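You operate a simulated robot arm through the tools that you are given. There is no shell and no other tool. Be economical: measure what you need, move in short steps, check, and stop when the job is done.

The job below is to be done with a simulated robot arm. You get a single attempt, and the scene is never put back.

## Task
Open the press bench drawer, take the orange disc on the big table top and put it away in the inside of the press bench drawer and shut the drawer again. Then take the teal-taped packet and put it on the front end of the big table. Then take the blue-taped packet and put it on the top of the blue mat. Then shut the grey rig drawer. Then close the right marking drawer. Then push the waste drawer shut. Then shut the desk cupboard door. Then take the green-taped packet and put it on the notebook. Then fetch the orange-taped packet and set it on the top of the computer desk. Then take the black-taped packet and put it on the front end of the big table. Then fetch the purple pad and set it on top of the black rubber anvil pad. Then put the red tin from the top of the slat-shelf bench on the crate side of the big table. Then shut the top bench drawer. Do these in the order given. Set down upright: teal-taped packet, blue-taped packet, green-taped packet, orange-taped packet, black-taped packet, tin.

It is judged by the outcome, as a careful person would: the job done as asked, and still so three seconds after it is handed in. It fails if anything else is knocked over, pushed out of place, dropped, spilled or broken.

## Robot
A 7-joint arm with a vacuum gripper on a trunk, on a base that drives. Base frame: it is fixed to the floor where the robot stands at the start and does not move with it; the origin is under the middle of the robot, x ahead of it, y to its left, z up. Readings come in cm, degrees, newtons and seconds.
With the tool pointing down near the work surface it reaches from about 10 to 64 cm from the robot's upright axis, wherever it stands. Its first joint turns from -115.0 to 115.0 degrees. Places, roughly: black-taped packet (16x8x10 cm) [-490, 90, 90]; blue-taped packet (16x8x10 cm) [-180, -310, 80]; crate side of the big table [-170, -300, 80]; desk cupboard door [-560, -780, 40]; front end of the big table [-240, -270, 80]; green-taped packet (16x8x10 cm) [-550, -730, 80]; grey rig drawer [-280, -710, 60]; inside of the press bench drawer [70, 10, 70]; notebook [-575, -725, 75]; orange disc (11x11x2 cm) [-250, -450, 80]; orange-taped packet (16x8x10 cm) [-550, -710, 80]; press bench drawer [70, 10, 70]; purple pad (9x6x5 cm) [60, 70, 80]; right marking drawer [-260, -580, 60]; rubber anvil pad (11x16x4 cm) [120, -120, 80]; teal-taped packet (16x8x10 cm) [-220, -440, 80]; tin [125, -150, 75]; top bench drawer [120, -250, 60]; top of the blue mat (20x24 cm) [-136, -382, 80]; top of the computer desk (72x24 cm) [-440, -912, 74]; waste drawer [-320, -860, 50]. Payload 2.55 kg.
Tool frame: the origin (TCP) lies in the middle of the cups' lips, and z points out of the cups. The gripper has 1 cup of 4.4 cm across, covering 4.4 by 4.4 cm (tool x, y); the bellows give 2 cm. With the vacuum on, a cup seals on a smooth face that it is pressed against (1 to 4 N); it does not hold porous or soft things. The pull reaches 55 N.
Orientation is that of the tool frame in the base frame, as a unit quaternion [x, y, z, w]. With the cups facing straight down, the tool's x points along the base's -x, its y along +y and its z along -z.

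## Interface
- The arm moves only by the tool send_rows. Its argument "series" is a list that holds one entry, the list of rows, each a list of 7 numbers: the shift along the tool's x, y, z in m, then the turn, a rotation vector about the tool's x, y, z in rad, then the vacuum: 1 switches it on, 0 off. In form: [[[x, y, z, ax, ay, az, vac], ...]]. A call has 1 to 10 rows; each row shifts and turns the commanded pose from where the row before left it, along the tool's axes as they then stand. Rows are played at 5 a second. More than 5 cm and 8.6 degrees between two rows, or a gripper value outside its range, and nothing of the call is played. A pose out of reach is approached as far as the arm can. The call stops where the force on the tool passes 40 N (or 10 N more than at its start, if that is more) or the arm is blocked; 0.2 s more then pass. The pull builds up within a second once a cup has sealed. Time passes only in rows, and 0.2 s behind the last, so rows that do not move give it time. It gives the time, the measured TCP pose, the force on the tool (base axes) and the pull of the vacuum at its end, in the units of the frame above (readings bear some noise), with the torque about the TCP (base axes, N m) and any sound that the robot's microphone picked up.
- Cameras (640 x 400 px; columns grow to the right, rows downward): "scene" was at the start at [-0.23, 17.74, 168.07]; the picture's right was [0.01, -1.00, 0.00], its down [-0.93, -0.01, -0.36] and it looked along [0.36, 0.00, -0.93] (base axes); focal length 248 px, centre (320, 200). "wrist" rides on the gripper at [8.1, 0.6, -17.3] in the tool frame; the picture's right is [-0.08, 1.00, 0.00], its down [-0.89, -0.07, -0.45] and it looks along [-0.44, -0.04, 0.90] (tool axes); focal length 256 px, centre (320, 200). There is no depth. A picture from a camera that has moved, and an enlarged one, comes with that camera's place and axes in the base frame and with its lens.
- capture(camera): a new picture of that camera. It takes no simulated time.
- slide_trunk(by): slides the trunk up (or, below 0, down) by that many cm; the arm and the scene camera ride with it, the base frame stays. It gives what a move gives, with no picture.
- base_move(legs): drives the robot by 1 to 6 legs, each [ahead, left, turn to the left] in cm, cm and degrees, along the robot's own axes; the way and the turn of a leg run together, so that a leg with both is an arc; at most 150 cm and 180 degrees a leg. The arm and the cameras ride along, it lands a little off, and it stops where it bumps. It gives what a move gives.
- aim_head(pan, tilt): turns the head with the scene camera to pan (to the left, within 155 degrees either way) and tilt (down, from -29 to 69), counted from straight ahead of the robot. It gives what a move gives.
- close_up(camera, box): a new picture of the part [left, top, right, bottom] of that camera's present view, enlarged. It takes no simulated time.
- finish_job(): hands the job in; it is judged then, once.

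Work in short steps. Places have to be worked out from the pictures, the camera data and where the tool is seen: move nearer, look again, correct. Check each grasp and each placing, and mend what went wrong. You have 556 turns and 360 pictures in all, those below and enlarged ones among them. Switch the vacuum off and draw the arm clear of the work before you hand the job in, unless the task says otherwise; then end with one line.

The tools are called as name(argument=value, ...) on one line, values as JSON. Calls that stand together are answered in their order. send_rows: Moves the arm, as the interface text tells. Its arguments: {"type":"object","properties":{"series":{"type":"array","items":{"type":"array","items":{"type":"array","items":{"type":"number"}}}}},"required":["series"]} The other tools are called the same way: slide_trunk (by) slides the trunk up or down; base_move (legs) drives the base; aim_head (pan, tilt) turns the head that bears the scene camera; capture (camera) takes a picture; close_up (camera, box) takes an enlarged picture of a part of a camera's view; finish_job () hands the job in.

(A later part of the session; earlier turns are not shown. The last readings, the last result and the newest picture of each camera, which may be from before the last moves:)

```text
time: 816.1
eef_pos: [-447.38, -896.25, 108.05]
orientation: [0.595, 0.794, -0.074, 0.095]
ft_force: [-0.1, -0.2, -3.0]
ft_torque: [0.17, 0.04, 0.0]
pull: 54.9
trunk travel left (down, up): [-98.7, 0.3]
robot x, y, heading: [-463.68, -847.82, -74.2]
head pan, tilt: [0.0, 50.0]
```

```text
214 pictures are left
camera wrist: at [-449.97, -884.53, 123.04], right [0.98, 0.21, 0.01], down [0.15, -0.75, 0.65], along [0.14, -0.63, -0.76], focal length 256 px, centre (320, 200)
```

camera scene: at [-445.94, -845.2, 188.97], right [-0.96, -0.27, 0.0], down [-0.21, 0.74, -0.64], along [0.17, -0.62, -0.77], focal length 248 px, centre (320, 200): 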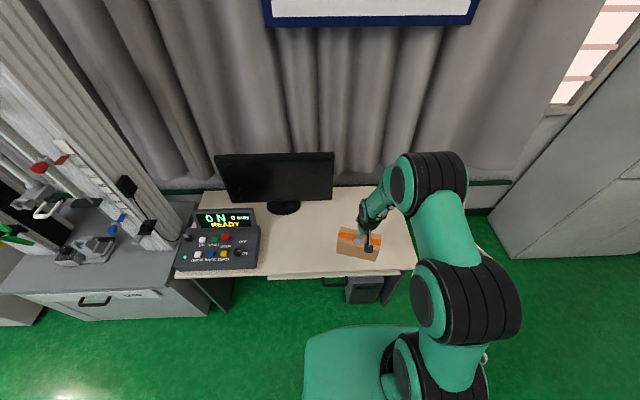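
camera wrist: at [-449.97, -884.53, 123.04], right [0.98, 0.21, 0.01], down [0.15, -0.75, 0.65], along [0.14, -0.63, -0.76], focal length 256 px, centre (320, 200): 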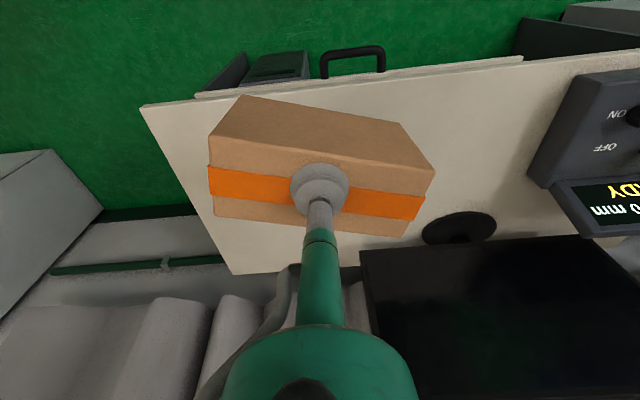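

Clear strip in front of the monitor's right side. Advance 16 cm (base 16), then lower by trunk.

base_move(legs=[[16, 0, 1]])

slide_trunk(by=-17)

capture(camera="wrist")

capture(camera="scene")

```text
time: 817.5
eef_pos: [-442.15, -911.29, 108.14]
orientation: [0.588, 0.8, -0.073, 0.095]
ft_force: [-0.7, 0.1, -4.1]
ft_torque: [0.16, 0.04, 0.02]
pull: 54.9
trunk travel left (down, up): [-98.7, 0.3]
robot x, y, heading: [-458.9, -863.43, -73.3]
head pan, tilt: [0.0, 50.0]
```

```text
time: 819.4
eef_pos: [-442.16, -911.36, 91.13]
orientation: [0.588, 0.8, -0.073, 0.095]
ft_force: [0.5, -0.5, -3.8]
ft_torque: [0.17, 0.07, 0.01]
pull: 54.5
trunk travel left (down, up): [-81.7, 17.3]
robot x, y, heading: [-458.93, -863.17, -73.4]
head pan, tilt: [0.0, 50.0]
```

```text
213 pictures are left
camera wrist: at [-444.96, -899.64, 106.04], right [0.97, 0.22, 0.01], down [0.16, -0.75, 0.65], along [0.15, -0.63, -0.76], focal length 256 px, centre (320, 200)
```

wrist: 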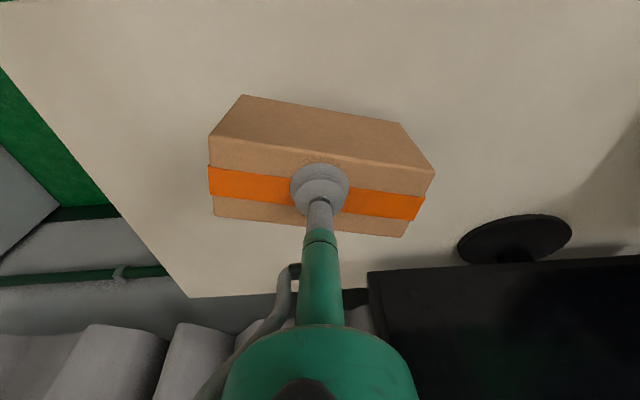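

```text
212 pictures are left
camera scene: at [-441.56, -860.27, 171.97], right [-0.96, -0.29, 0.0], down [-0.22, 0.73, -0.64], along [0.18, -0.62, -0.77], focal length 248 px, centre (320, 200)
```

scene: 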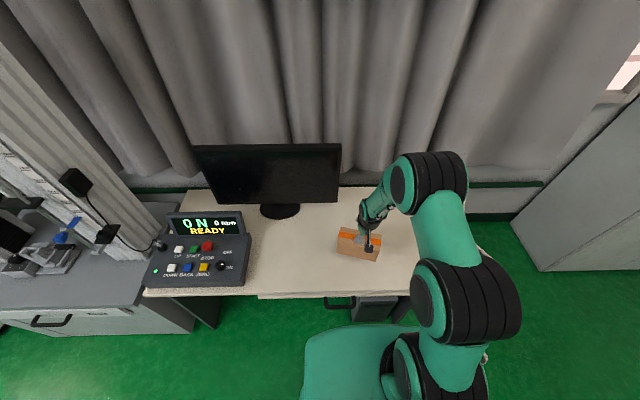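

Lower onto the desk.

slide_trunk(by=-5.5)

send_rows(series=[[[0.001, 0, 0.004, 0, 0, 0, 1], [0.001, 0, 0.004, 0, 0, 0, 1], [0.001, 0, 0.004, 0, 0, 0, 1]]])

```text
time: 820.4
eef_pos: [-442.13, -911.33, 85.74]
orientation: [0.589, 0.799, -0.073, 0.095]
ft_force: [-0.6, 1.0, -2.4]
ft_torque: [0.18, 0.06, -0.04]
pull: 55.3
trunk travel left (down, up): [-76.2, 22.8]
robot x, y, heading: [-459.08, -863.64, -73.5]
head pan, tilt: [0.0, 50.0]
```

```text
time: 821.2
eef_pos: [-442.22, -911.38, 84.25]
orientation: [0.588, 0.8, -0.073, 0.094]
ft_force: [-0.3, -0.2, -4.1]
ft_torque: [0.19, 0.09, 0.0]
pull: 54.7
trunk travel left (down, up): [-76.2, 22.8]
robot x, y, heading: [-459.07, -863.49, -73.3]
head pan, tilt: [0.0, 50.0]
```

send_rows(series=[[[0.001, 0, 0.004, 0, 0, 0, 1], [0.001, 0, 0.004, 0, 0, 0, 1], [0.001, 0, 0.004, 0, 0, 0, 1]]])

capture(camera="scene")

```text
time: 822.0
eef_pos: [-442.05, -911.92, 84.03]
orientation: [0.588, 0.798, -0.078, 0.102]
ft_force: [-6.2, 6.2, 19.7]
ft_torque: [1.62, 0.02, 0.34]
pull: 54.6
trunk travel left (down, up): [-76.2, 22.8]
robot x, y, heading: [-459.34, -863.44, -73.3]
head pan, tilt: [0.0, 50.0]
stopped in row 3: the force on the tool passed its limit at 40 N (the readings are from after the stop); the commanded pose is now the measured one
```

```text
211 pictures are left
camera scene: at [-441.74, -860.03, 166.48], right [-0.96, -0.28, 0.0], down [-0.22, 0.73, -0.64], along [0.18, -0.62, -0.76], focal length 248 px, centre (320, 200)
```

scene: 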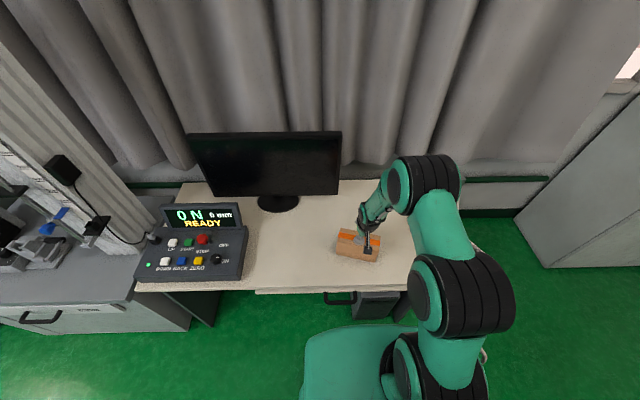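

Contact made. Release (easing up 2 mm) and rise.

send_rows(series=[[[0, 0, -0.002, 0, 0, 0, 0], [0, 0, 0, 0, 0, 0, 0], [0, 0, 0, 0, 0, 0, 0], [0, 0, 0, 0, 0, 0, 0], [-0.002, 0, -0.01, 0, 0, 0, 0], [-0.006, 0, -0.03, 0, 0, 0, 0], [-0.006, 0, -0.03, 0, 0, 0, 0]]])

slide_trunk(by=20)

base_move(legs=[[-22, 0, 0]])

capture(camera="scene")

capture(camera="wrist")

```text
time: 823.6
eef_pos: [-442.2, -911.58, 91.08]
orientation: [0.588, 0.799, -0.077, 0.102]
ft_force: [0.5, 0.8, -0.3]
ft_torque: [-0.03, 0.02, 0.01]
pull: 0.0
trunk travel left (down, up): [-76.2, 22.8]
robot x, y, heading: [-459.03, -863.9, -73.7]
head pan, tilt: [0.0, 50.0]
```

```text
time: 825.7
eef_pos: [-442.14, -911.48, 111.07]
orientation: [0.588, 0.799, -0.078, 0.102]
ft_force: [0.1, 0.8, 0.3]
ft_torque: [0.0, 0.04, -0.01]
pull: 0.0
trunk travel left (down, up): [-96.2, 2.8]
robot x, y, heading: [-459.17, -864.02, -73.6]
head pan, tilt: [0.0, 50.0]
```

```text
time: 827.4
eef_pos: [-448.17, -890.55, 111.1]
orientation: [0.588, 0.799, -0.078, 0.102]
ft_force: [-0.2, -0.2, -0.5]
ft_torque: [0.04, -0.01, 0.01]
pull: 0.2
trunk travel left (down, up): [-96.2, 2.8]
robot x, y, heading: [-465.01, -842.66, -73.2]
head pan, tilt: [0.0, 50.0]
```

```text
210 pictures are left
camera scene: at [-447.82, -839.24, 186.46], right [-0.96, -0.29, 0.0], down [-0.22, 0.73, -0.64], along [0.18, -0.62, -0.77], focal length 248 px, centre (320, 200)
```

scene: 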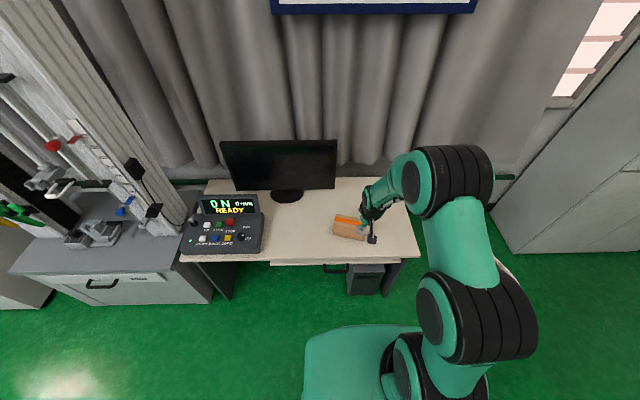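

```text
209 pictures are left
camera wrist: at [-451.26, -878.6, 125.82], right [0.97, 0.22, 0.02], down [0.16, -0.74, 0.66], along [0.16, -0.64, -0.75], focal length 256 px, centre (320, 200)
```

wrist: 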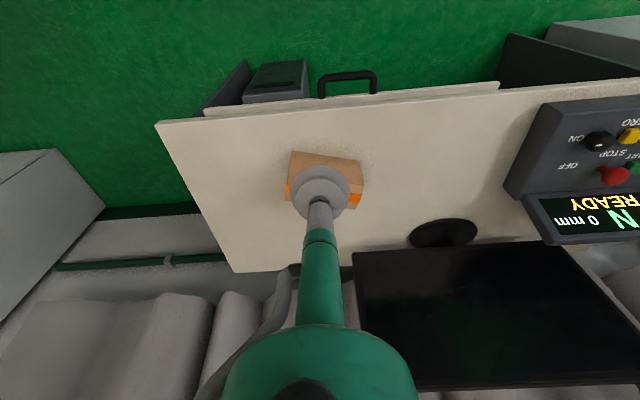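

Orange packet stands upright on the computer desk. Level the tool, retract, and drive back through the corridor towards the black-taped packet.

send_rows(series=[[[0.03, 0, 0, 0, 0.08, 0, 0], [0.03, 0, 0, 0, 0.08, 0, 0], [0.03, 0, 0, 0, 0.095, 0, 0], [0.02, 0, 0, 0, 0, 0, 0]]])

base_move(legs=[[0, 0, 90], [148, 2, 0], [78, 7, 0]])

```text
time: 828.4
eef_pos: [-451.71, -880.13, 109.52]
orientation: [0.593, 0.805, -0.004, 0.0]
ft_force: [0.0, 0.3, 0.6]
ft_torque: [-0.01, -0.01, -0.04]
pull: 0.1
trunk travel left (down, up): [-96.2, 2.8]
robot x, y, heading: [-465.63, -842.53, -73.6]
head pan, tilt: [0.0, 50.0]
```

```text
time: 843.3
eef_pos: [-216.18, -753.97, 109.5]
orientation: [-0.156, 0.988, -0.002, 0.001]
ft_force: [0.6, 0.5, -0.3]
ft_torque: [0.02, 0.02, 0.0]
pull: 0.1
trunk travel left (down, up): [-96.2, 2.8]
robot x, y, heading: [-253.66, -768.16, 17.7]
head pan, tilt: [0.0, 50.0]
```

base_move(legs=[[57, 15, -0.7], [13, 6, 0], [57, 6, 0], [80, 30, 0], [60, 6, 0], [95, 7, 0]])

base_move(legs=[[0, 148, 0], [0, 148, 0], [0, 148, 0], [0, 50, 0], [0, 0, 180]])

```text
time: 862.2
eef_pos: [112.32, -586.3, 109.45]
orientation: [-0.146, 0.989, -0.003, 0.001]
ft_force: [-0.4, 0.1, 0.2]
ft_torque: [0.0, 0.01, 0.02]
pull: 0.0
trunk travel left (down, up): [-96.2, 2.8]
robot x, y, heading: [74.56, -599.76, 16.5]
head pan, tilt: [0.0, 50.0]
```

```text
time: 893.3
eef_pos: [-102.22, -139.49, 109.36]
orientation: [0.989, 0.151, -0.001, -0.003]
ft_force: [-0.5, 0.2, 0.0]
ft_torque: [-0.02, 0.0, 0.02]
pull: 0.1
trunk travel left (down, up): [-96.2, 2.8]
robot x, y, heading: [-65.02, -125.7, -163.3]
head pan, tilt: [0.0, 50.0]
```

base_move(legs=[[108, -60, 0], [108, -60, 0], [108, -60, 0], [0, 0, -90]])

aim_head(pan=0, tilt=35)

capture(camera="scene")

```text
time: 915.0
eef_pos: [-440.13, -7.82, 109.5]
orientation: [0.806, -0.592, 0.001, -0.003]
ft_force: [0.1, 0.7, -0.2]
ft_torque: [0.0, -0.01, -0.01]
pull: 0.1
trunk travel left (down, up): [-96.2, 2.8]
robot x, y, heading: [-426.29, -45.31, 106.9]
head pan, tilt: [0.0, 50.0]
```

```text
time: 915.8
eef_pos: [-440.09, -7.77, 109.46]
orientation: [0.806, -0.592, 0.001, -0.003]
ft_force: [-0.6, 0.1, 0.1]
ft_torque: [0.04, -0.01, -0.01]
pull: 0.1
trunk travel left (down, up): [-96.2, 2.8]
robot x, y, heading: [-426.07, -45.32, 106.7]
head pan, tilt: [0.0, 35.0]
```

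```text
208 pictures are left
camera scene: at [-443.79, -47.74, 188.63], right [0.96, 0.29, 0.0], down [0.17, -0.55, -0.82], along [-0.24, 0.78, -0.57], focal length 248 px, centre (320, 200)
```

scene: 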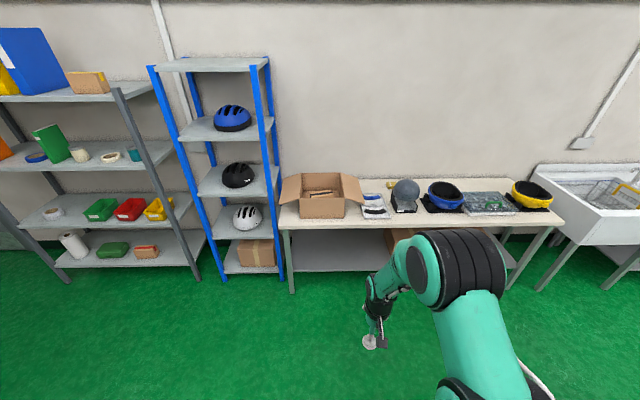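

The black packet should be in or near the open carton on the table. Zoom.

close_up(camera="scene", box=[250, 140, 410, 240])

```text
4.00 times, centred on (330, 190) of scene
camera zoom: at [-443.79, -47.74, 188.63], right [0.96, 0.29, 0.0], down [0.17, -0.55, -0.82], along [-0.24, 0.78, -0.57], focal length 992 px, centre (280, 240)
```

zoom: 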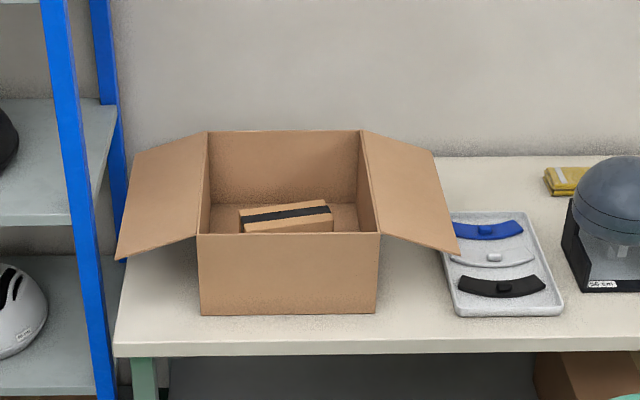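

The packet lies inside the carton (top z≈88.5), centre about (-486.5,95). Drive up to the table and look down from the wrist.

base_move(legs=[[94, 14, 0]])

send_rows(series=[[[-0.04, 0, 0, 0, 0, 0, 0], [-0.04, 0, 0, 0, 0, 0, 0], [-0.03, 0, 0, 0, 0, 0, 0]]])

capture(camera="wrist")

```text
time: 920.8
eef_pos: [-479.98, 77.66, 109.47]
orientation: [0.805, -0.594, 0.001, -0.002]
ft_force: [-0.2, 0.8, 0.4]
ft_torque: [0.01, 0.0, -0.01]
pull: 0.1
trunk travel left (down, up): [-96.2, 2.8]
robot x, y, heading: [-465.87, 39.83, 106.5]
head pan, tilt: [0.0, 35.0]
```

```text
time: 921.5
eef_pos: [-483.16, 88.13, 109.53]
orientation: [0.805, -0.594, 0.001, -0.002]
ft_force: [-0.2, -0.6, 0.1]
ft_torque: [0.0, 0.03, -0.03]
pull: 0.0
trunk travel left (down, up): [-96.2, 2.8]
robot x, y, heading: [-466.27, 39.67, 106.5]
head pan, tilt: [0.0, 35.0]
```

```text
206 pictures are left
camera wrist: at [-481.44, 80.35, 126.92], right [-0.98, -0.22, 0.0], down [-0.2, 0.87, 0.45], along [-0.09, 0.44, -0.89], focal length 256 px, centre (320, 200)
```

wrist: 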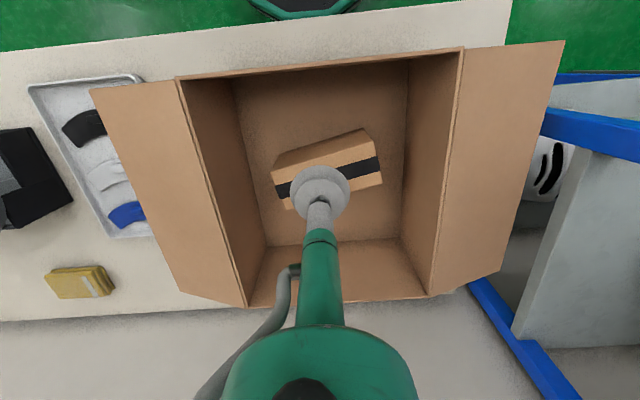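

Packet centre is 7 cm ahead. Move over it and go down into the carton with the vacuum on.

send_rows(series=[[[-0.036, 0.002, 0, 0, 0, 0, 1], [-0.035, 0.002, 0, 0, 0, 0, 1], [0, 0, 0.04, 0, 0, 0, 1], [0, 0, 0.04, 0, 0, 0, 1], [0, 0, 0.04, 0, 0, 0, 1], [0, 0, 0.04, 0, 0, 0, 1], [0, 0, 0.03, 0, 0, 0, 1]]])

capture(camera="wrist")

```text
time: 923.1
eef_pos: [-485.52, 94.76, 90.61]
orientation: [0.805, -0.593, 0.0, -0.003]
ft_force: [0.7, 0.9, 1.4]
ft_torque: [-0.24, 0.02, 0.06]
pull: 55.0
trunk travel left (down, up): [-96.2, 2.8]
robot x, y, heading: [-466.09, 39.96, 106.6]
head pan, tilt: [0.0, 35.0]
```

```text
205 pictures are left
camera wrist: at [-483.84, 86.91, 107.86], right [-0.98, -0.22, 0.0], down [-0.2, 0.87, 0.45], along [-0.09, 0.44, -0.89], focal length 256 px, centre (320, 200)
```

wrist: 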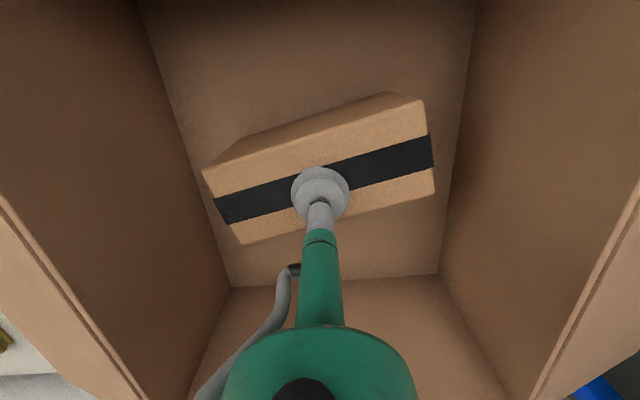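

Sealed. Lift straight up out of the carton.

send_rows(series=[[[0, 0, -0.02, 0, 0, 0, 1], [0, 0, -0.04, 0, 0, 0, 1], [0, 0, -0.04, 0, 0, 0, 1], [0, 0, -0.04, 0, 0, 0, 1], [0, 0, -0.04, 0, 0, 0, 1], [0, 0, -0.04, 0, 0, 0, 1]]])

slide_trunk(by=2.5)

capture(camera="scene")

```text
time: 924.5
eef_pos: [-485.63, 94.61, 112.64]
orientation: [0.805, -0.594, 0.002, -0.002]
ft_force: [0.6, -0.7, -4.2]
ft_torque: [0.05, 0.04, 0.02]
pull: 55.0
trunk travel left (down, up): [-96.2, 2.8]
robot x, y, heading: [-466.11, 40.5, 106.4]
head pan, tilt: [0.0, 35.0]
```

```text
time: 925.3
eef_pos: [-485.59, 94.9, 115.1]
orientation: [0.805, -0.594, 0.001, -0.003]
ft_force: [0.7, -0.1, -3.3]
ft_torque: [0.0, -0.01, -0.01]
pull: 54.7
trunk travel left (down, up): [-98.7, 0.3]
robot x, y, heading: [-466.02, 39.79, 106.4]
head pan, tilt: [0.0, 35.0]
```

```text
204 pictures are left
camera scene: at [-483.81, 37.71, 191.14], right [0.96, 0.28, 0.0], down [0.16, -0.55, -0.82], along [-0.23, 0.79, -0.57], focal length 248 px, centre (320, 200)
```

scene: 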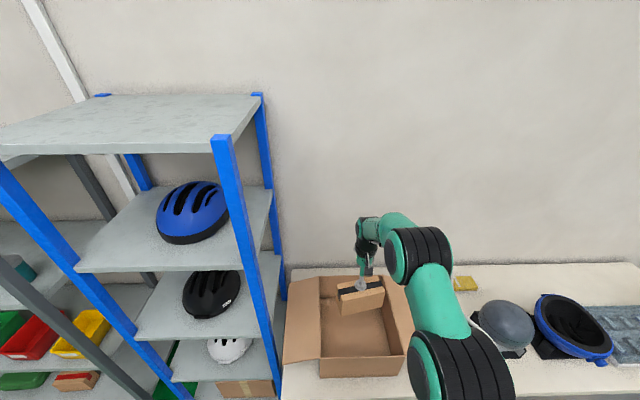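

Clear of the carton. Back off, turn round and drive to the big table's front end.

base_move(legs=[[-60, 0, 0]])

send_rows(series=[[[0.04, 0, 0, 0, 0, 0, 1], [0.04, 0, 0, 0, 0, 0, 1], [0.04, 0, 0, 0, 0, 0, 1], [0.03, 0, 0, 0, 0, 0, 1]]])

base_move(legs=[[0, 0, 180], [107, 75, 0], [100, 74, 0]])

aim_head(pan=0, tilt=50)

capture(camera="scene")

```text
time: 928.6
eef_pos: [-468.85, 37.84, 115.02]
orientation: [0.805, -0.593, 0.002, -0.003]
ft_force: [-0.2, 0.1, -2.5]
ft_torque: [0.02, -0.02, 0.0]
pull: 54.5
trunk travel left (down, up): [-98.7, 0.3]
robot x, y, heading: [-449.32, -16.75, 106.9]
head pan, tilt: [0.0, 35.0]
```

```text
time: 929.6
eef_pos: [-464.44, 23.31, 115.14]
orientation: [0.805, -0.593, 0.0, -0.003]
ft_force: [0.2, 0.2, -2.2]
ft_torque: [0.04, 0.03, -0.03]
pull: 54.7
trunk travel left (down, up): [-98.7, 0.3]
robot x, y, heading: [-449.12, -16.42, 106.5]
head pan, tilt: [0.0, 35.0]
```

```text
time: 949.4
eef_pos: [-234.37, -213.92, 115.06]
orientation: [0.597, 0.802, -0.004, -0.001]
ft_force: [-0.5, -0.4, -3.2]
ft_torque: [-0.04, 0.03, -0.01]
pull: 54.9
trunk travel left (down, up): [-98.7, 0.3]
robot x, y, heading: [-248.85, -172.99, -73.9]
head pan, tilt: [0.0, 35.0]
```

```text
time: 950.1
eef_pos: [-234.28, -214.01, 115.02]
orientation: [0.598, 0.802, -0.003, -0.001]
ft_force: [0.4, 0.1, -2.6]
ft_torque: [0.01, -0.02, -0.02]
pull: 54.6
trunk travel left (down, up): [-98.7, 0.3]
robot x, y, heading: [-249.3, -173.45, -74.2]
head pan, tilt: [0.0, 50.0]
```

```text
203 pictures are left
camera scene: at [-231.32, -170.02, 188.97], right [-0.96, -0.28, 0.0], down [-0.21, 0.74, -0.64], along [0.18, -0.62, -0.77], focal length 248 px, centre (320, 200)
```

scene: 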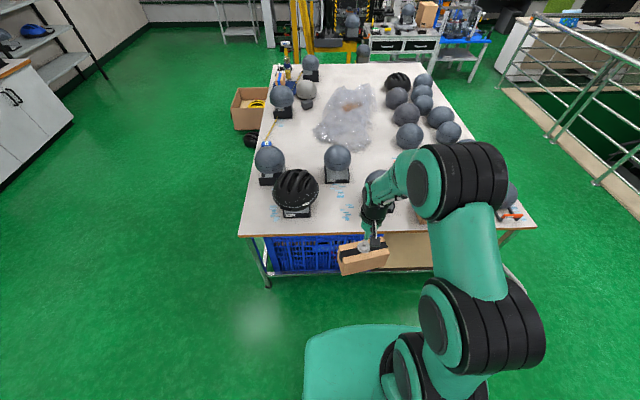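

Left gap at n≈-281, t≈-177 is free. Rotate the packet ~90° so it fits lengthwise in the gap.

send_rows(series=[[[0, 0, -0.01, 0, 0, 0.148, 1], [0, 0, 0, 0, 0, 0.148, 1], [0, 0, 0, 0, 0, 0.148, 1], [0, 0, 0, 0, 0, 0.148, 1], [0, 0, 0, 0, 0, 0.148, 1], [0, 0, 0, 0, 0, 0.148, 1], [0, 0, 0, 0, 0, 0.148, 1], [0, 0, 0, 0, 0, 0.148, 1], [0, 0, 0, 0, 0, 0.148, 1], [0, 0, 0, 0, 0, 0.148, 1]]])

base_move(legs=[[30, 5, 1]])

capture(camera="wrist")

capture(camera="scene")

```text
time: 952.4
eef_pos: [-234.16, -213.97, 116.06]
orientation: [0.982, 0.189, -0.002, 0.001]
ft_force: [0.6, -0.4, -3.4]
ft_torque: [0.01, 0.05, -0.01]
pull: 54.7
trunk travel left (down, up): [-98.7, 0.3]
robot x, y, heading: [-248.88, -173.5, -74.1]
head pan, tilt: [0.0, 50.0]
```

```text
time: 954.4
eef_pos: [-220.14, -240.9, 116.08]
orientation: [0.98, 0.199, -0.002, 0.001]
ft_force: [-0.4, 0.5, -3.2]
ft_torque: [-0.02, 0.04, 0.03]
pull: 55.0
trunk travel left (down, up): [-98.7, 0.3]
robot x, y, heading: [-235.64, -200.51, -72.9]
head pan, tilt: [0.0, 50.0]
```

```text
202 pictures are left
camera wrist: at [-212.35, -238.28, 133.35], right [0.32, -0.95, 0.0], down [-0.85, -0.28, 0.45], along [-0.43, -0.14, -0.89], focal length 256 px, centre (320, 200)
```

wrist: 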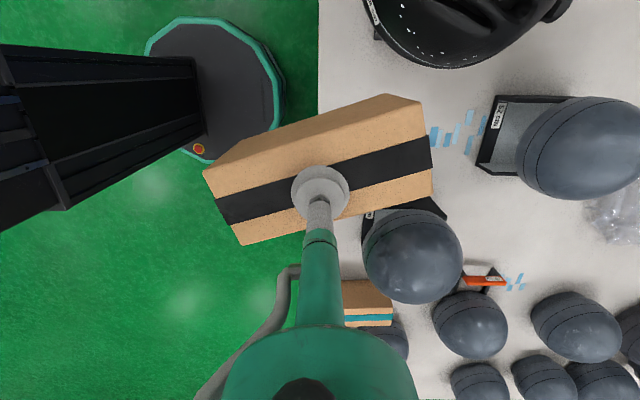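

```text
201 pictures are left
camera scene: at [-218.01, -197.05, 188.97], right [-0.96, -0.29, 0.0], down [-0.23, 0.73, -0.64], along [0.19, -0.61, -0.77], focal length 248 px, centre (320, 200)
```

scene: 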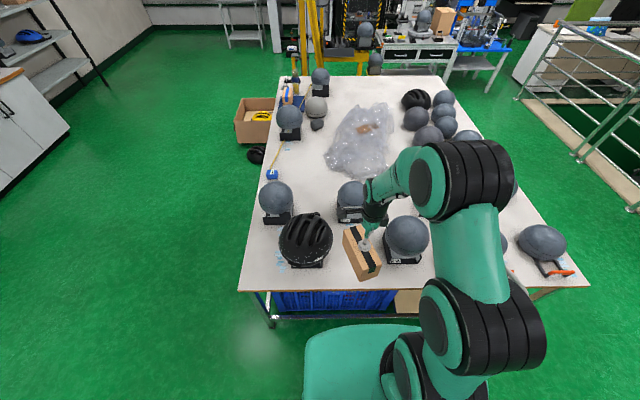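

Free pocket is n -271…-297, t -165…-198. Turn the packet 15° more, and move it to (n -284, t -179).

send_rows(series=[[[0, 0, 0, 0, 0, 0.13, 1], [0, 0, 0, 0, 0, 0.13, 1], [-0.003, 0.034, 0, 0, 0, 0, 1], [-0.003, 0.033, 0, 0, 0, 0, 1], [-0.003, 0.033, 0, 0, 0, 0, 1], [-0.002, 0.033, 0, 0, 0, 0, 1], [0, 0, 0.04, 0, 0, 0, 1], [0, 0, 0.04, 0, 0, 0, 1]]])

capture(camera="wrist")

capture(camera="scene")

```text
time: 956.2
eef_pos: [-219.3, -254.47, 107.97]
orientation: [0.998, 0.07, -0.002, 0.001]
ft_force: [0.7, -0.1, -3.8]
ft_torque: [0.03, 0.01, -0.03]
pull: 55.3
trunk travel left (down, up): [-98.7, 0.3]
robot x, y, heading: [-235.9, -200.59, -72.6]
head pan, tilt: [0.0, 50.0]
```

```text
200 pictures are left
camera wrist: at [-211.09, -253.83, 125.35], right [0.06, -1.0, 0.0], down [-0.89, -0.05, 0.45], along [-0.45, -0.03, -0.89], focal length 256 px, centre (320, 200)
```

wrist: 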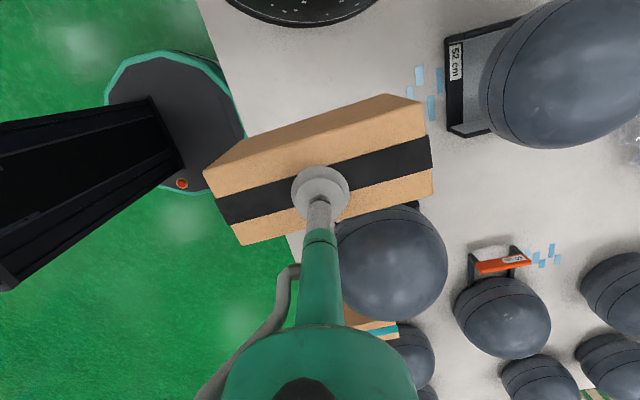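

```text
199 pictures are left
camera scene: at [-217.95, -197.27, 188.97], right [-0.96, -0.29, 0.0], down [-0.23, 0.73, -0.64], along [0.19, -0.61, -0.77], focal length 248 px, centre (320, 200)
```

scene: 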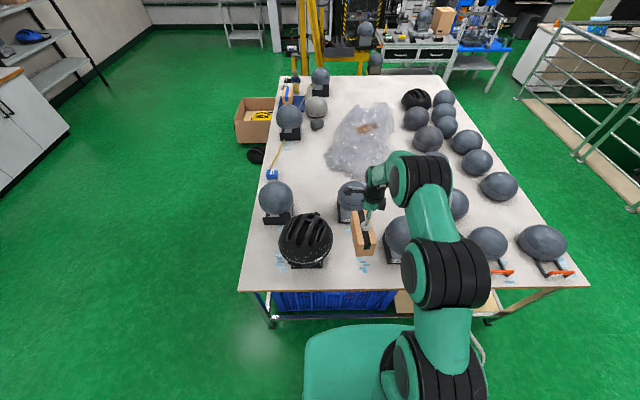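

Aligned and clear by about 7 cm each side. Lower.

send_rows(series=[[[0, 0, 0.04, 0, 0, 0, 1], [0, 0, 0.04, 0, 0, 0, 1], [0, 0, 0.04, 0, 0, 0, 1], [0, 0, 0.04, 0, 0, 0, 1], [0, 0, 0.02, 0, 0, 0, 1], [0, 0, 0.01, 0, 0, 0, 1], [0, 0, 0.005, 0, 0, 0, 1], [0, 0, 0.005, 0, 0, 0, 1], [0, 0, 0.005, 0, 0, 0, 1]]])

```text
time: 958.2
eef_pos: [-219.48, -254.51, 87.97]
orientation: [0.997, 0.071, -0.001, 0.005]
ft_force: [-7.1, 4.9, 25.3]
ft_torque: [0.51, -0.49, 0.29]
pull: 55.0
trunk travel left (down, up): [-98.7, 0.3]
robot x, y, heading: [-235.63, -200.4, -72.6]
head pan, tilt: [0.0, 50.0]
```

Contact at z≈88. Release and rise, then back off.

send_rows(series=[[[0, 0, -0.003, 0, 0, 0, 0], [0, 0, 0, 0, 0, 0, 0], [0, 0, 0, 0, 0, 0, 0], [0, 0, 0, 0, 0, 0, 0], [0, 0, -0.01, 0, 0, 0, 0], [0, 0, -0.04, 0, 0, 0, 0], [0, 0, -0.04, 0, 0, 0, 0], [0, 0, -0.04, 0, 0, 0, 0], [0, 0, -0.04, 0, 0, 0, 0], [0, 0, -0.04, 0, 0, 0, 0]]])

base_move(legs=[[-35, 0, 0]])

capture(camera="scene")

capture(camera="wrist")

```text
time: 960.4
eef_pos: [-219.43, -254.27, 108.86]
orientation: [0.998, 0.07, -0.001, 0.001]
ft_force: [0.8, 0.3, 0.2]
ft_torque: [-0.04, -0.03, -0.03]
pull: 0.0
trunk travel left (down, up): [-98.7, 0.3]
robot x, y, heading: [-235.6, -200.52, -72.9]
head pan, tilt: [0.0, 50.0]
```

```text
time: 962.7
eef_pos: [-229.84, -220.89, 108.81]
orientation: [0.998, 0.07, -0.002, 0.001]
ft_force: [-0.7, 0.1, -0.1]
ft_torque: [0.02, 0.02, -0.02]
pull: 0.1
trunk travel left (down, up): [-98.7, 0.3]
robot x, y, heading: [-246.03, -166.77, -73.1]
head pan, tilt: [0.0, 50.0]
```

```text
198 pictures are left
camera scene: at [-228.26, -163.63, 188.96], right [-0.96, -0.29, 0.0], down [-0.22, 0.73, -0.64], along [0.19, -0.61, -0.77], focal length 248 px, centre (320, 200)
```

scene: 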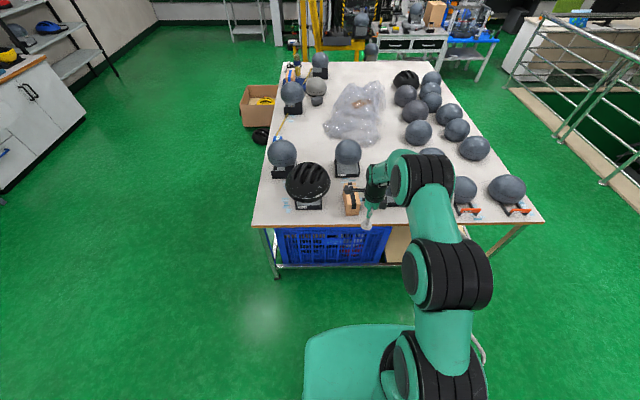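

```text
197 pictures are left
camera wrist: at [-221.63, -220.21, 126.18], right [0.06, -1.0, 0.0], down [-0.89, -0.05, 0.45], along [-0.45, -0.03, -0.89], focal length 256 px, centre (320, 200)
```

wrist: 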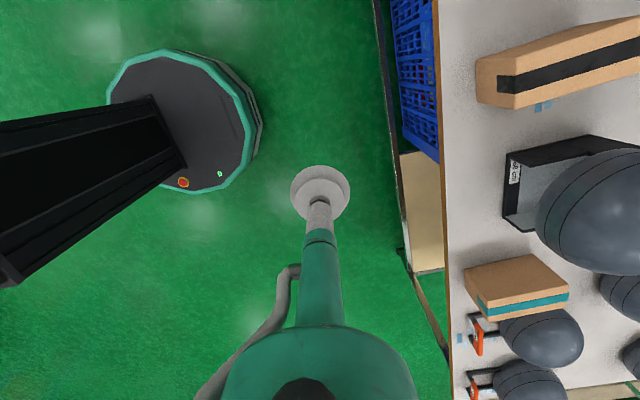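

Both packets stand on the front end. Undo the tool's rotation, retract, and drive to the press bench for the purple pad.

send_rows(series=[[[0, 0, 0, 0, 0, -0.148, 0], [0, 0, 0, 0, 0, -0.148, 0], [0, 0, 0, 0, 0, -0.148, 0], [0, 0, 0, 0, 0, -0.148, 0], [0, 0, 0, 0, 0, -0.148, 0], [0, 0, 0, 0, 0, -0.148, 0], [0, 0, 0, 0, 0, -0.148, 0], [0, 0, 0, 0, 0, -0.148, 0], [0, 0, 0, 0, 0, -0.148, 0], [0, 0, 0, 0, 0, -0.148, 0]]])

send_rows(series=[[[0, 0, 0, 0, 0, -0.13, 0], [0, 0, 0, 0, 0, -0.13, 0], [0.04, 0, 0, 0, 0, 0, 0], [0.04, 0, 0, 0, 0, 0, 0], [0.04, 0, 0, 0, 0, 0, 0], [0.03, 0, 0, 0, 0, 0, 0]]])

base_move(legs=[[0, 0, 90], [125, 60, 0], [125, 60, 0], [25, 10, 0]])

capture(camera="scene")

```text
time: 964.9
eef_pos: [-229.75, -220.91, 108.81]
orientation: [0.688, 0.725, -0.001, -0.001]
ft_force: [0.8, 0.3, 0.5]
ft_torque: [0.03, -0.02, 0.02]
pull: 0.0
trunk travel left (down, up): [-98.7, 0.3]
robot x, y, heading: [-245.46, -166.93, -73.0]
head pan, tilt: [0.0, 50.0]
```

```text
time: 966.3
eef_pos: [-234.44, -206.59, 108.97]
orientation: [0.59, 0.807, -0.003, -0.001]
ft_force: [0.6, -0.1, 0.0]
ft_torque: [-0.02, 0.02, 0.0]
pull: 0.1
trunk travel left (down, up): [-98.7, 0.3]
robot x, y, heading: [-245.84, -167.3, -72.7]
head pan, tilt: [0.0, 50.0]
```

```text
time: 985.0
eef_pos: [20.08, 46.4, 108.8]
orientation: [-0.148, 0.989, -0.003, 0.001]
ft_force: [0.1, -0.8, 0.7]
ft_torque: [0.0, -0.02, -0.01]
pull: 0.0
trunk travel left (down, up): [-98.7, 0.3]
robot x, y, heading: [-19.71, 35.21, 16.3]
head pan, tilt: [0.0, 50.0]
```

```text
196 pictures are left
camera scene: at [-22.8, 52.86, 188.97], right [0.28, -0.96, 0.0], down [-0.74, -0.22, -0.64], along [0.62, 0.18, -0.77], focal length 248 px, centre (320, 200)
```

scene: 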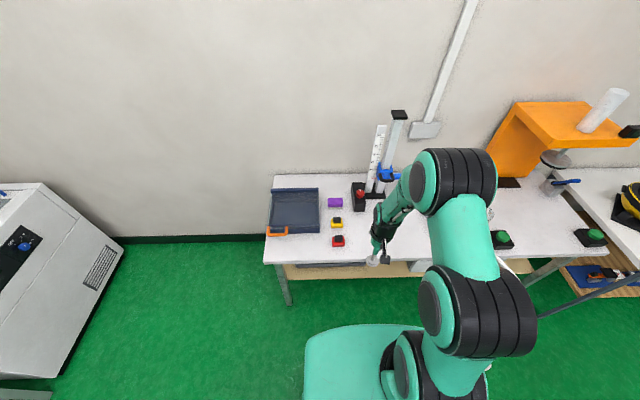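

Purple pad at about (63.6,69.3). Drive 25 ahead, 9 left, and look down.

base_move(legs=[[25, 9, 0.5]])

send_rows(series=[[[-0.04, 0, 0.02, 0, 0, 0, 0], [-0.04, 0, 0.02, 0, 0, 0, 0], [-0.04, 0, 0.02, 0, 0, 0, 0]]])

capture(camera="wrist")

```text
time: 986.9
eef_pos: [41.61, 62.61, 108.9]
orientation: [-0.151, 0.989, -0.002, 0.001]
ft_force: [-0.7, -1.1, 0.9]
ft_torque: [-0.01, -0.02, -0.04]
pull: 0.0
trunk travel left (down, up): [-98.7, 0.3]
robot x, y, heading: [1.84, 51.05, 16.6]
head pan, tilt: [0.0, 50.0]
```

```text
time: 987.7
eef_pos: [53.12, 66.06, 102.98]
orientation: [-0.151, 0.989, -0.003, 0.001]
ft_force: [-0.1, -0.8, 0.2]
ft_torque: [-0.04, 0.04, 0.01]
pull: 0.0
trunk travel left (down, up): [-98.7, 0.3]
robot x, y, heading: [1.54, 51.4, 16.7]
head pan, tilt: [0.0, 50.0]
```

```text
195 pictures are left
camera wrist: at [45.23, 64.51, 120.24], right [-0.22, 0.97, 0.0], down [0.87, 0.2, 0.45], along [0.44, 0.1, -0.9], focal length 256 px, centre (320, 200)
```

wrist: 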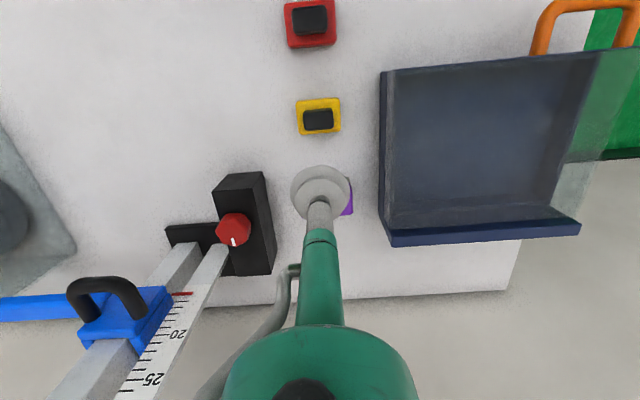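

The pad is hidden behind the cup; step back 7 cm to see it.

send_rows(series=[[[0.04, 0, 0, 0, 0, 0, 0], [0.03, 0, 0, 0, 0, 0, 0]]])

capture(camera="wrist")

close_up(camera="scene", box=[260, 140, 440, 250])

```text
time: 988.3
eef_pos: [46.22, 63.95, 103.04]
orientation: [-0.151, 0.988, -0.001, 0.001]
ft_force: [0.1, -0.6, 0.0]
ft_torque: [0.03, 0.0, -0.02]
pull: 0.0
trunk travel left (down, up): [-98.7, 0.3]
robot x, y, heading: [1.67, 51.03, 16.7]
head pan, tilt: [0.0, 50.0]
```

```text
194 pictures are left
camera wrist: at [38.28, 62.31, 120.35], right [-0.22, 0.97, 0.0], down [0.87, 0.2, 0.45], along [0.44, 0.1, -0.89], focal length 256 px, centre (320, 200)
```

wrist: 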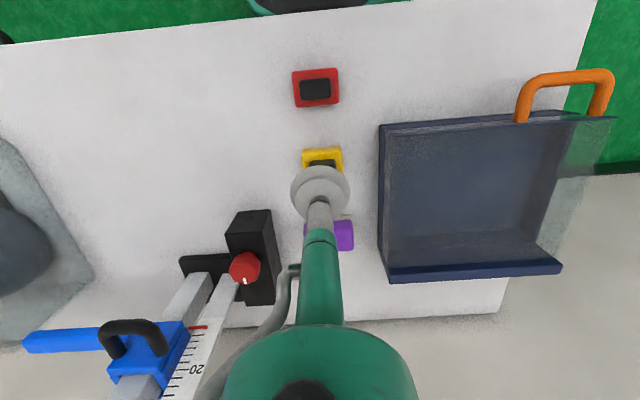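

```text
3.56 times, centred on (350, 195) of scene
camera zoom: at [-1.36, 68.6, 188.96], right [0.29, -0.96, 0.0], down [-0.73, -0.22, -0.64], along [0.62, 0.18, -0.77], focal length 882 px, centre (213, 218)
```

zoom: 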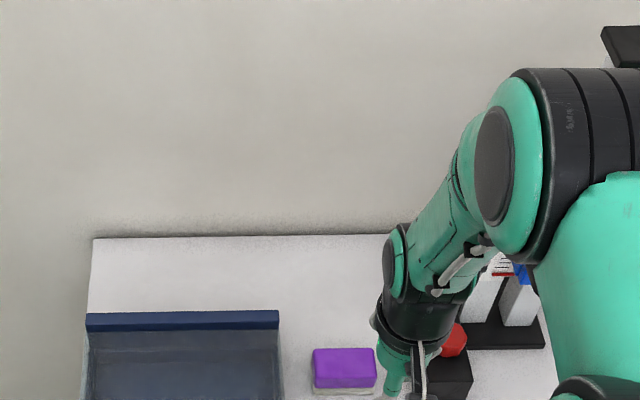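

Pad top centre ≈ (63.8,68.5), z≈83. Move up 2 cm, lower the trunk a bit, and extend over it.

base_move(legs=[[2, 0, 0]])

slide_trunk(by=-10)

send_rows(series=[[[-0.04, -0.003, 0, 0, 0, 0, 0], [-0.04, -0.003, 0, 0, 0, 0, 0], [-0.04, -0.003, 0, 0, 0, 0, 0], [-0.04, -0.001, 0, 0, 0, 0, 0]]])

capture(camera="wrist")

```text
time: 989.1
eef_pos: [47.86, 64.46, 103.17]
orientation: [-0.152, 0.988, -0.002, 0.002]
ft_force: [-0.7, -0.5, 0.4]
ft_torque: [0.01, -0.01, -0.02]
pull: 0.0
trunk travel left (down, up): [-98.7, 0.3]
robot x, y, heading: [3.5, 51.96, 16.8]
head pan, tilt: [0.0, 50.0]
```

```text
time: 990.5
eef_pos: [47.95, 64.57, 93.07]
orientation: [-0.152, 0.988, -0.003, 0.001]
ft_force: [0.0, -0.7, -0.5]
ft_torque: [0.01, -0.01, -0.03]
pull: 0.0
trunk travel left (down, up): [-88.7, 10.3]
robot x, y, heading: [4.01, 51.88, 16.6]
head pan, tilt: [0.0, 50.0]
```

```text
time: 991.5
eef_pos: [63.6, 68.51, 92.88]
orientation: [-0.151, 0.988, -0.002, -0.001]
ft_force: [0.3, 0.5, 0.9]
ft_torque: [0.0, 0.02, 0.01]
pull: 0.0
trunk travel left (down, up): [-88.7, 10.3]
robot x, y, heading: [3.81, 51.71, 16.8]
head pan, tilt: [0.0, 50.0]
```

```text
192 pictures are left
camera wrist: at [55.81, 66.85, 110.28], right [-0.22, 0.97, 0.0], down [0.87, 0.2, 0.44], along [0.43, 0.1, -0.9], focal length 256 px, centre (320, 200)
```

wrist: 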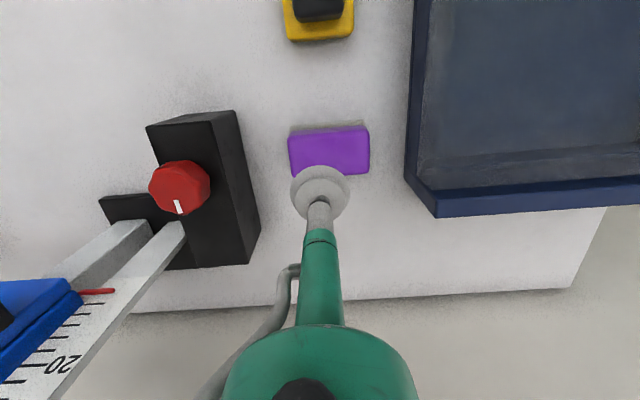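

Shift 1.2 cm left and descend with vacuum.

send_rows(series=[[[0.003, 0.012, 0.03, 0, 0, 0, 1], [0, 0, 0.03, 0, 0, 0, 1], [0, 0, 0.02, 0, 0, 0, 1], [0, 0, 0.01, 0, 0, 0, 1], [0, 0, 0.005, 0, 0, 0, 1], [0, 0, 0.005, 0, 0, 0, 1], [0, 0, 0, 0, 0, 0, 1]]])

capture(camera="wrist")

```text
time: 992.9
eef_pos: [63.74, 69.72, 83.95]
orientation: [-0.151, 0.989, -0.002, 0.01]
ft_force: [-4.6, 0.1, 17.9]
ft_torque: [0.04, 0.46, 0.03]
pull: 55.1
trunk travel left (down, up): [-88.7, 10.3]
robot x, y, heading: [3.8, 51.68, 16.8]
head pan, tilt: [0.0, 50.0]
stopped in row 6: the force on the tool passed its limit at 40 N (the readings are from after the stop); the commanded pose is now the measured one
```

```text
191 pictures are left
camera wrist: at [55.62, 67.88, 101.23], right [-0.22, 0.97, 0.0], down [0.86, 0.2, 0.46], along [0.45, 0.1, -0.89], focal length 256 px, centre (320, 200)
```

wrist: 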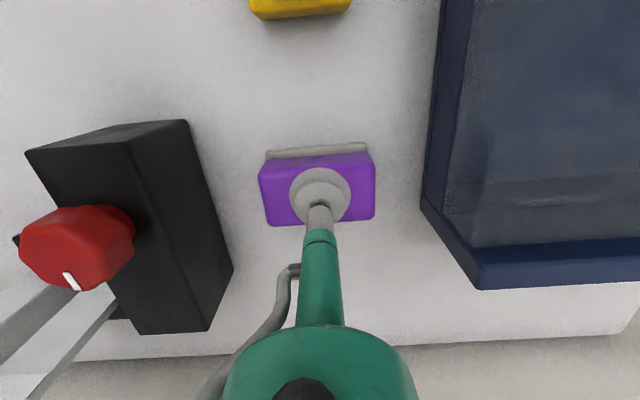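

Sealed. Lift straight up and check what comes with it.

send_rows(series=[[[0, 0, -0.02, 0, 0, 0, 1], [0, 0, -0.04, 0, 0, 0, 1], [0, 0, -0.04, 0, 0, 0, 1], [0, 0, -0.04, 0, 0, 0, 1], [0, 0, -0.04, 0, 0, 0, 1]]])

slide_trunk(by=10)

capture(camera="wrist")

```text
time: 994.1
eef_pos: [63.15, 69.58, 101.66]
orientation: [-0.151, 0.988, -0.002, 0.007]
ft_force: [0.1, -0.2, -0.4]
ft_torque: [0.04, -0.01, 0.02]
pull: 55.1
trunk travel left (down, up): [-88.7, 10.3]
robot x, y, heading: [3.48, 51.55, 16.8]
head pan, tilt: [0.0, 50.0]
```

```text
time: 995.4
eef_pos: [63.28, 69.57, 111.54]
orientation: [-0.151, 0.989, -0.002, 0.007]
ft_force: [0.0, 0.4, -1.2]
ft_torque: [-0.01, 0.01, 0.05]
pull: 54.8
trunk travel left (down, up): [-98.7, 0.3]
robot x, y, heading: [4.07, 51.6, 16.6]
head pan, tilt: [0.0, 50.0]
```

```text
190 pictures are left
camera wrist: at [55.2, 67.84, 128.85], right [-0.22, 0.97, 0.0], down [0.87, 0.2, 0.46], along [0.45, 0.1, -0.89], focal length 256 px, centre (320, 200)
```

wrist: 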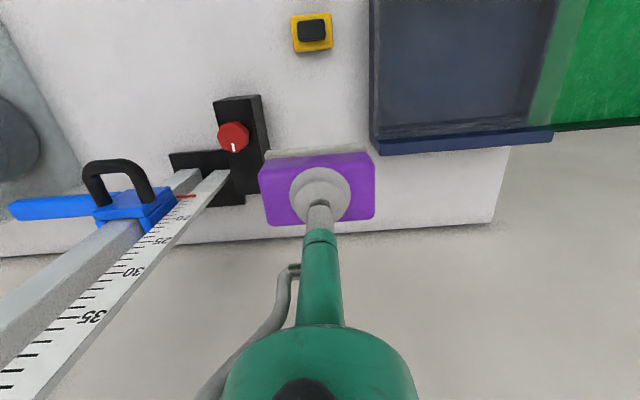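

Pad with its base lifted. Back off and drive along to the second bench to find the rubber anvil pad.

base_move(legs=[[-55, 0, 0], [0, -145, 0], [0, -45, 0]])

capture(camera="scene")

```text
time: 1007.7
eef_pos: [65.14, -128.81, 111.64]
orientation: [-0.151, 0.988, -0.001, 0.008]
ft_force: [-0.2, -1.2, -0.7]
ft_torque: [-0.01, 0.03, 0.03]
pull: 54.9
trunk travel left (down, up): [-98.7, 0.3]
robot x, y, heading: [5.19, -146.72, 16.3]
head pan, tilt: [0.0, 50.0]
```

```text
189 pictures are left
camera scene: at [2.35, -129.06, 188.97], right [0.29, -0.96, 0.0], down [-0.73, -0.22, -0.64], along [0.62, 0.18, -0.77], focal length 248 px, centre (320, 200)
```

scene: 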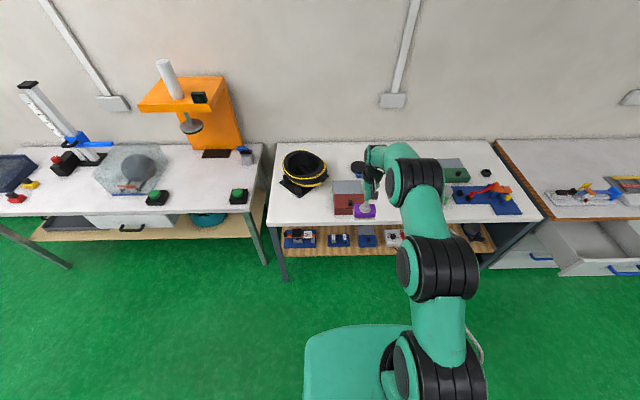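

Zoom where the anvil pad should be.

close_up(camera="scene", box=[260, 130, 520, 260])

capture(camera="wrist")

```text
2.46 times, centred on (390, 195) of scene
camera zoom: at [2.35, -129.06, 188.97], right [0.29, -0.96, 0.0], down [-0.73, -0.22, -0.64], along [0.62, 0.18, -0.77], focal length 611 px, centre (148, 212)
```

zoom: 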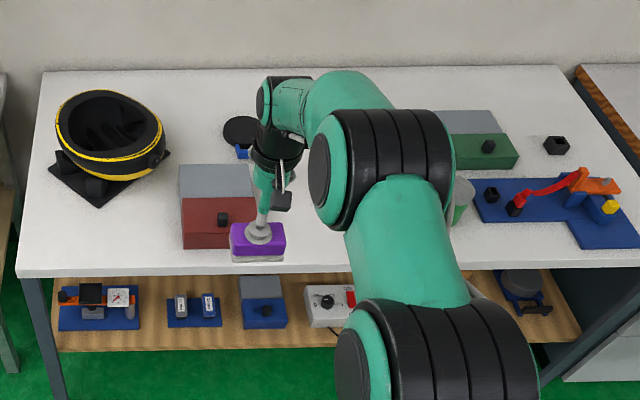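

```text
187 pictures are left
camera wrist: at [57.04, -130.52, 128.87], right [-0.22, 0.98, 0.0], down [0.87, 0.2, 0.46], along [0.45, 0.1, -0.89], focal length 256 px, centre (320, 200)
```

wrist: 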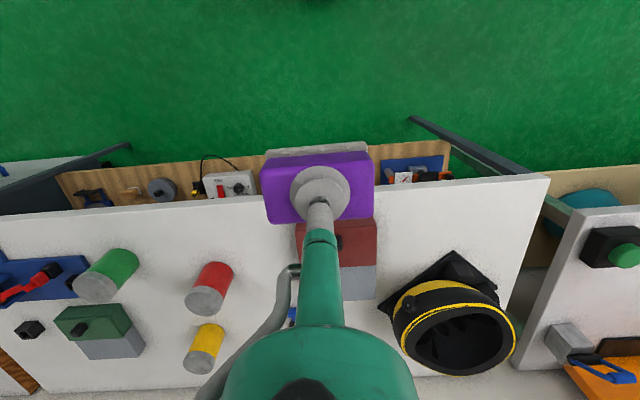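

The black object behind the arm near (123,-119) should be the anvil pad. Retract and shift the arm to see it.

send_rows(series=[[[0.04, 0, 0, 0, 0, 0, 1], [0.04, 0, 0, 0, 0, 0, 1], [0.04, 0, 0, 0, 0, 0, 1], [0.04, 0, 0, 0, 0, 0, 1], [0.03, -0.02, 0, 0, 0, 0, 1], [0, -0.04, 0, 0, 0, 0, 1], [0, -0.04, 0, 0, 0, 0, 1]]])

close_up(camera="scene", box=[260, 120, 480, 250])

```text
time: 1009.3
eef_pos: [49.99, -144.09, 111.52]
orientation: [-0.151, 0.989, -0.001, 0.008]
ft_force: [0.2, 0.0, -0.9]
ft_torque: [-0.01, 0.01, 0.01]
pull: 54.4
trunk travel left (down, up): [-98.7, 0.3]
robot x, y, heading: [6.03, -146.64, 16.6]
head pan, tilt: [0.0, 50.0]
```

```text
2.91 times, centred on (370, 185) of scene
camera zoom: at [2.37, -129.25, 188.98], right [0.29, -0.96, 0.0], down [-0.73, -0.22, -0.64], along [0.62, 0.18, -0.77], focal length 722 px, centre (174, 244)
```

zoom: 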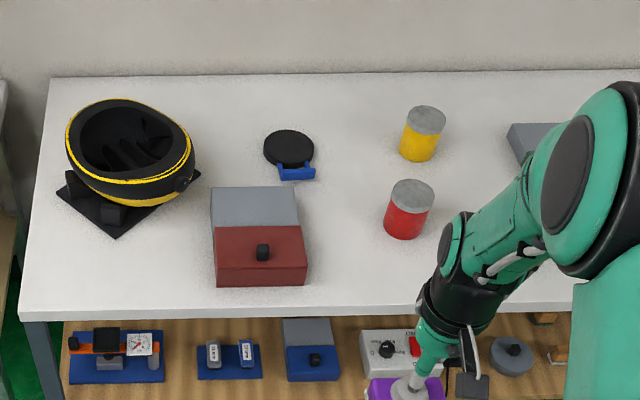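

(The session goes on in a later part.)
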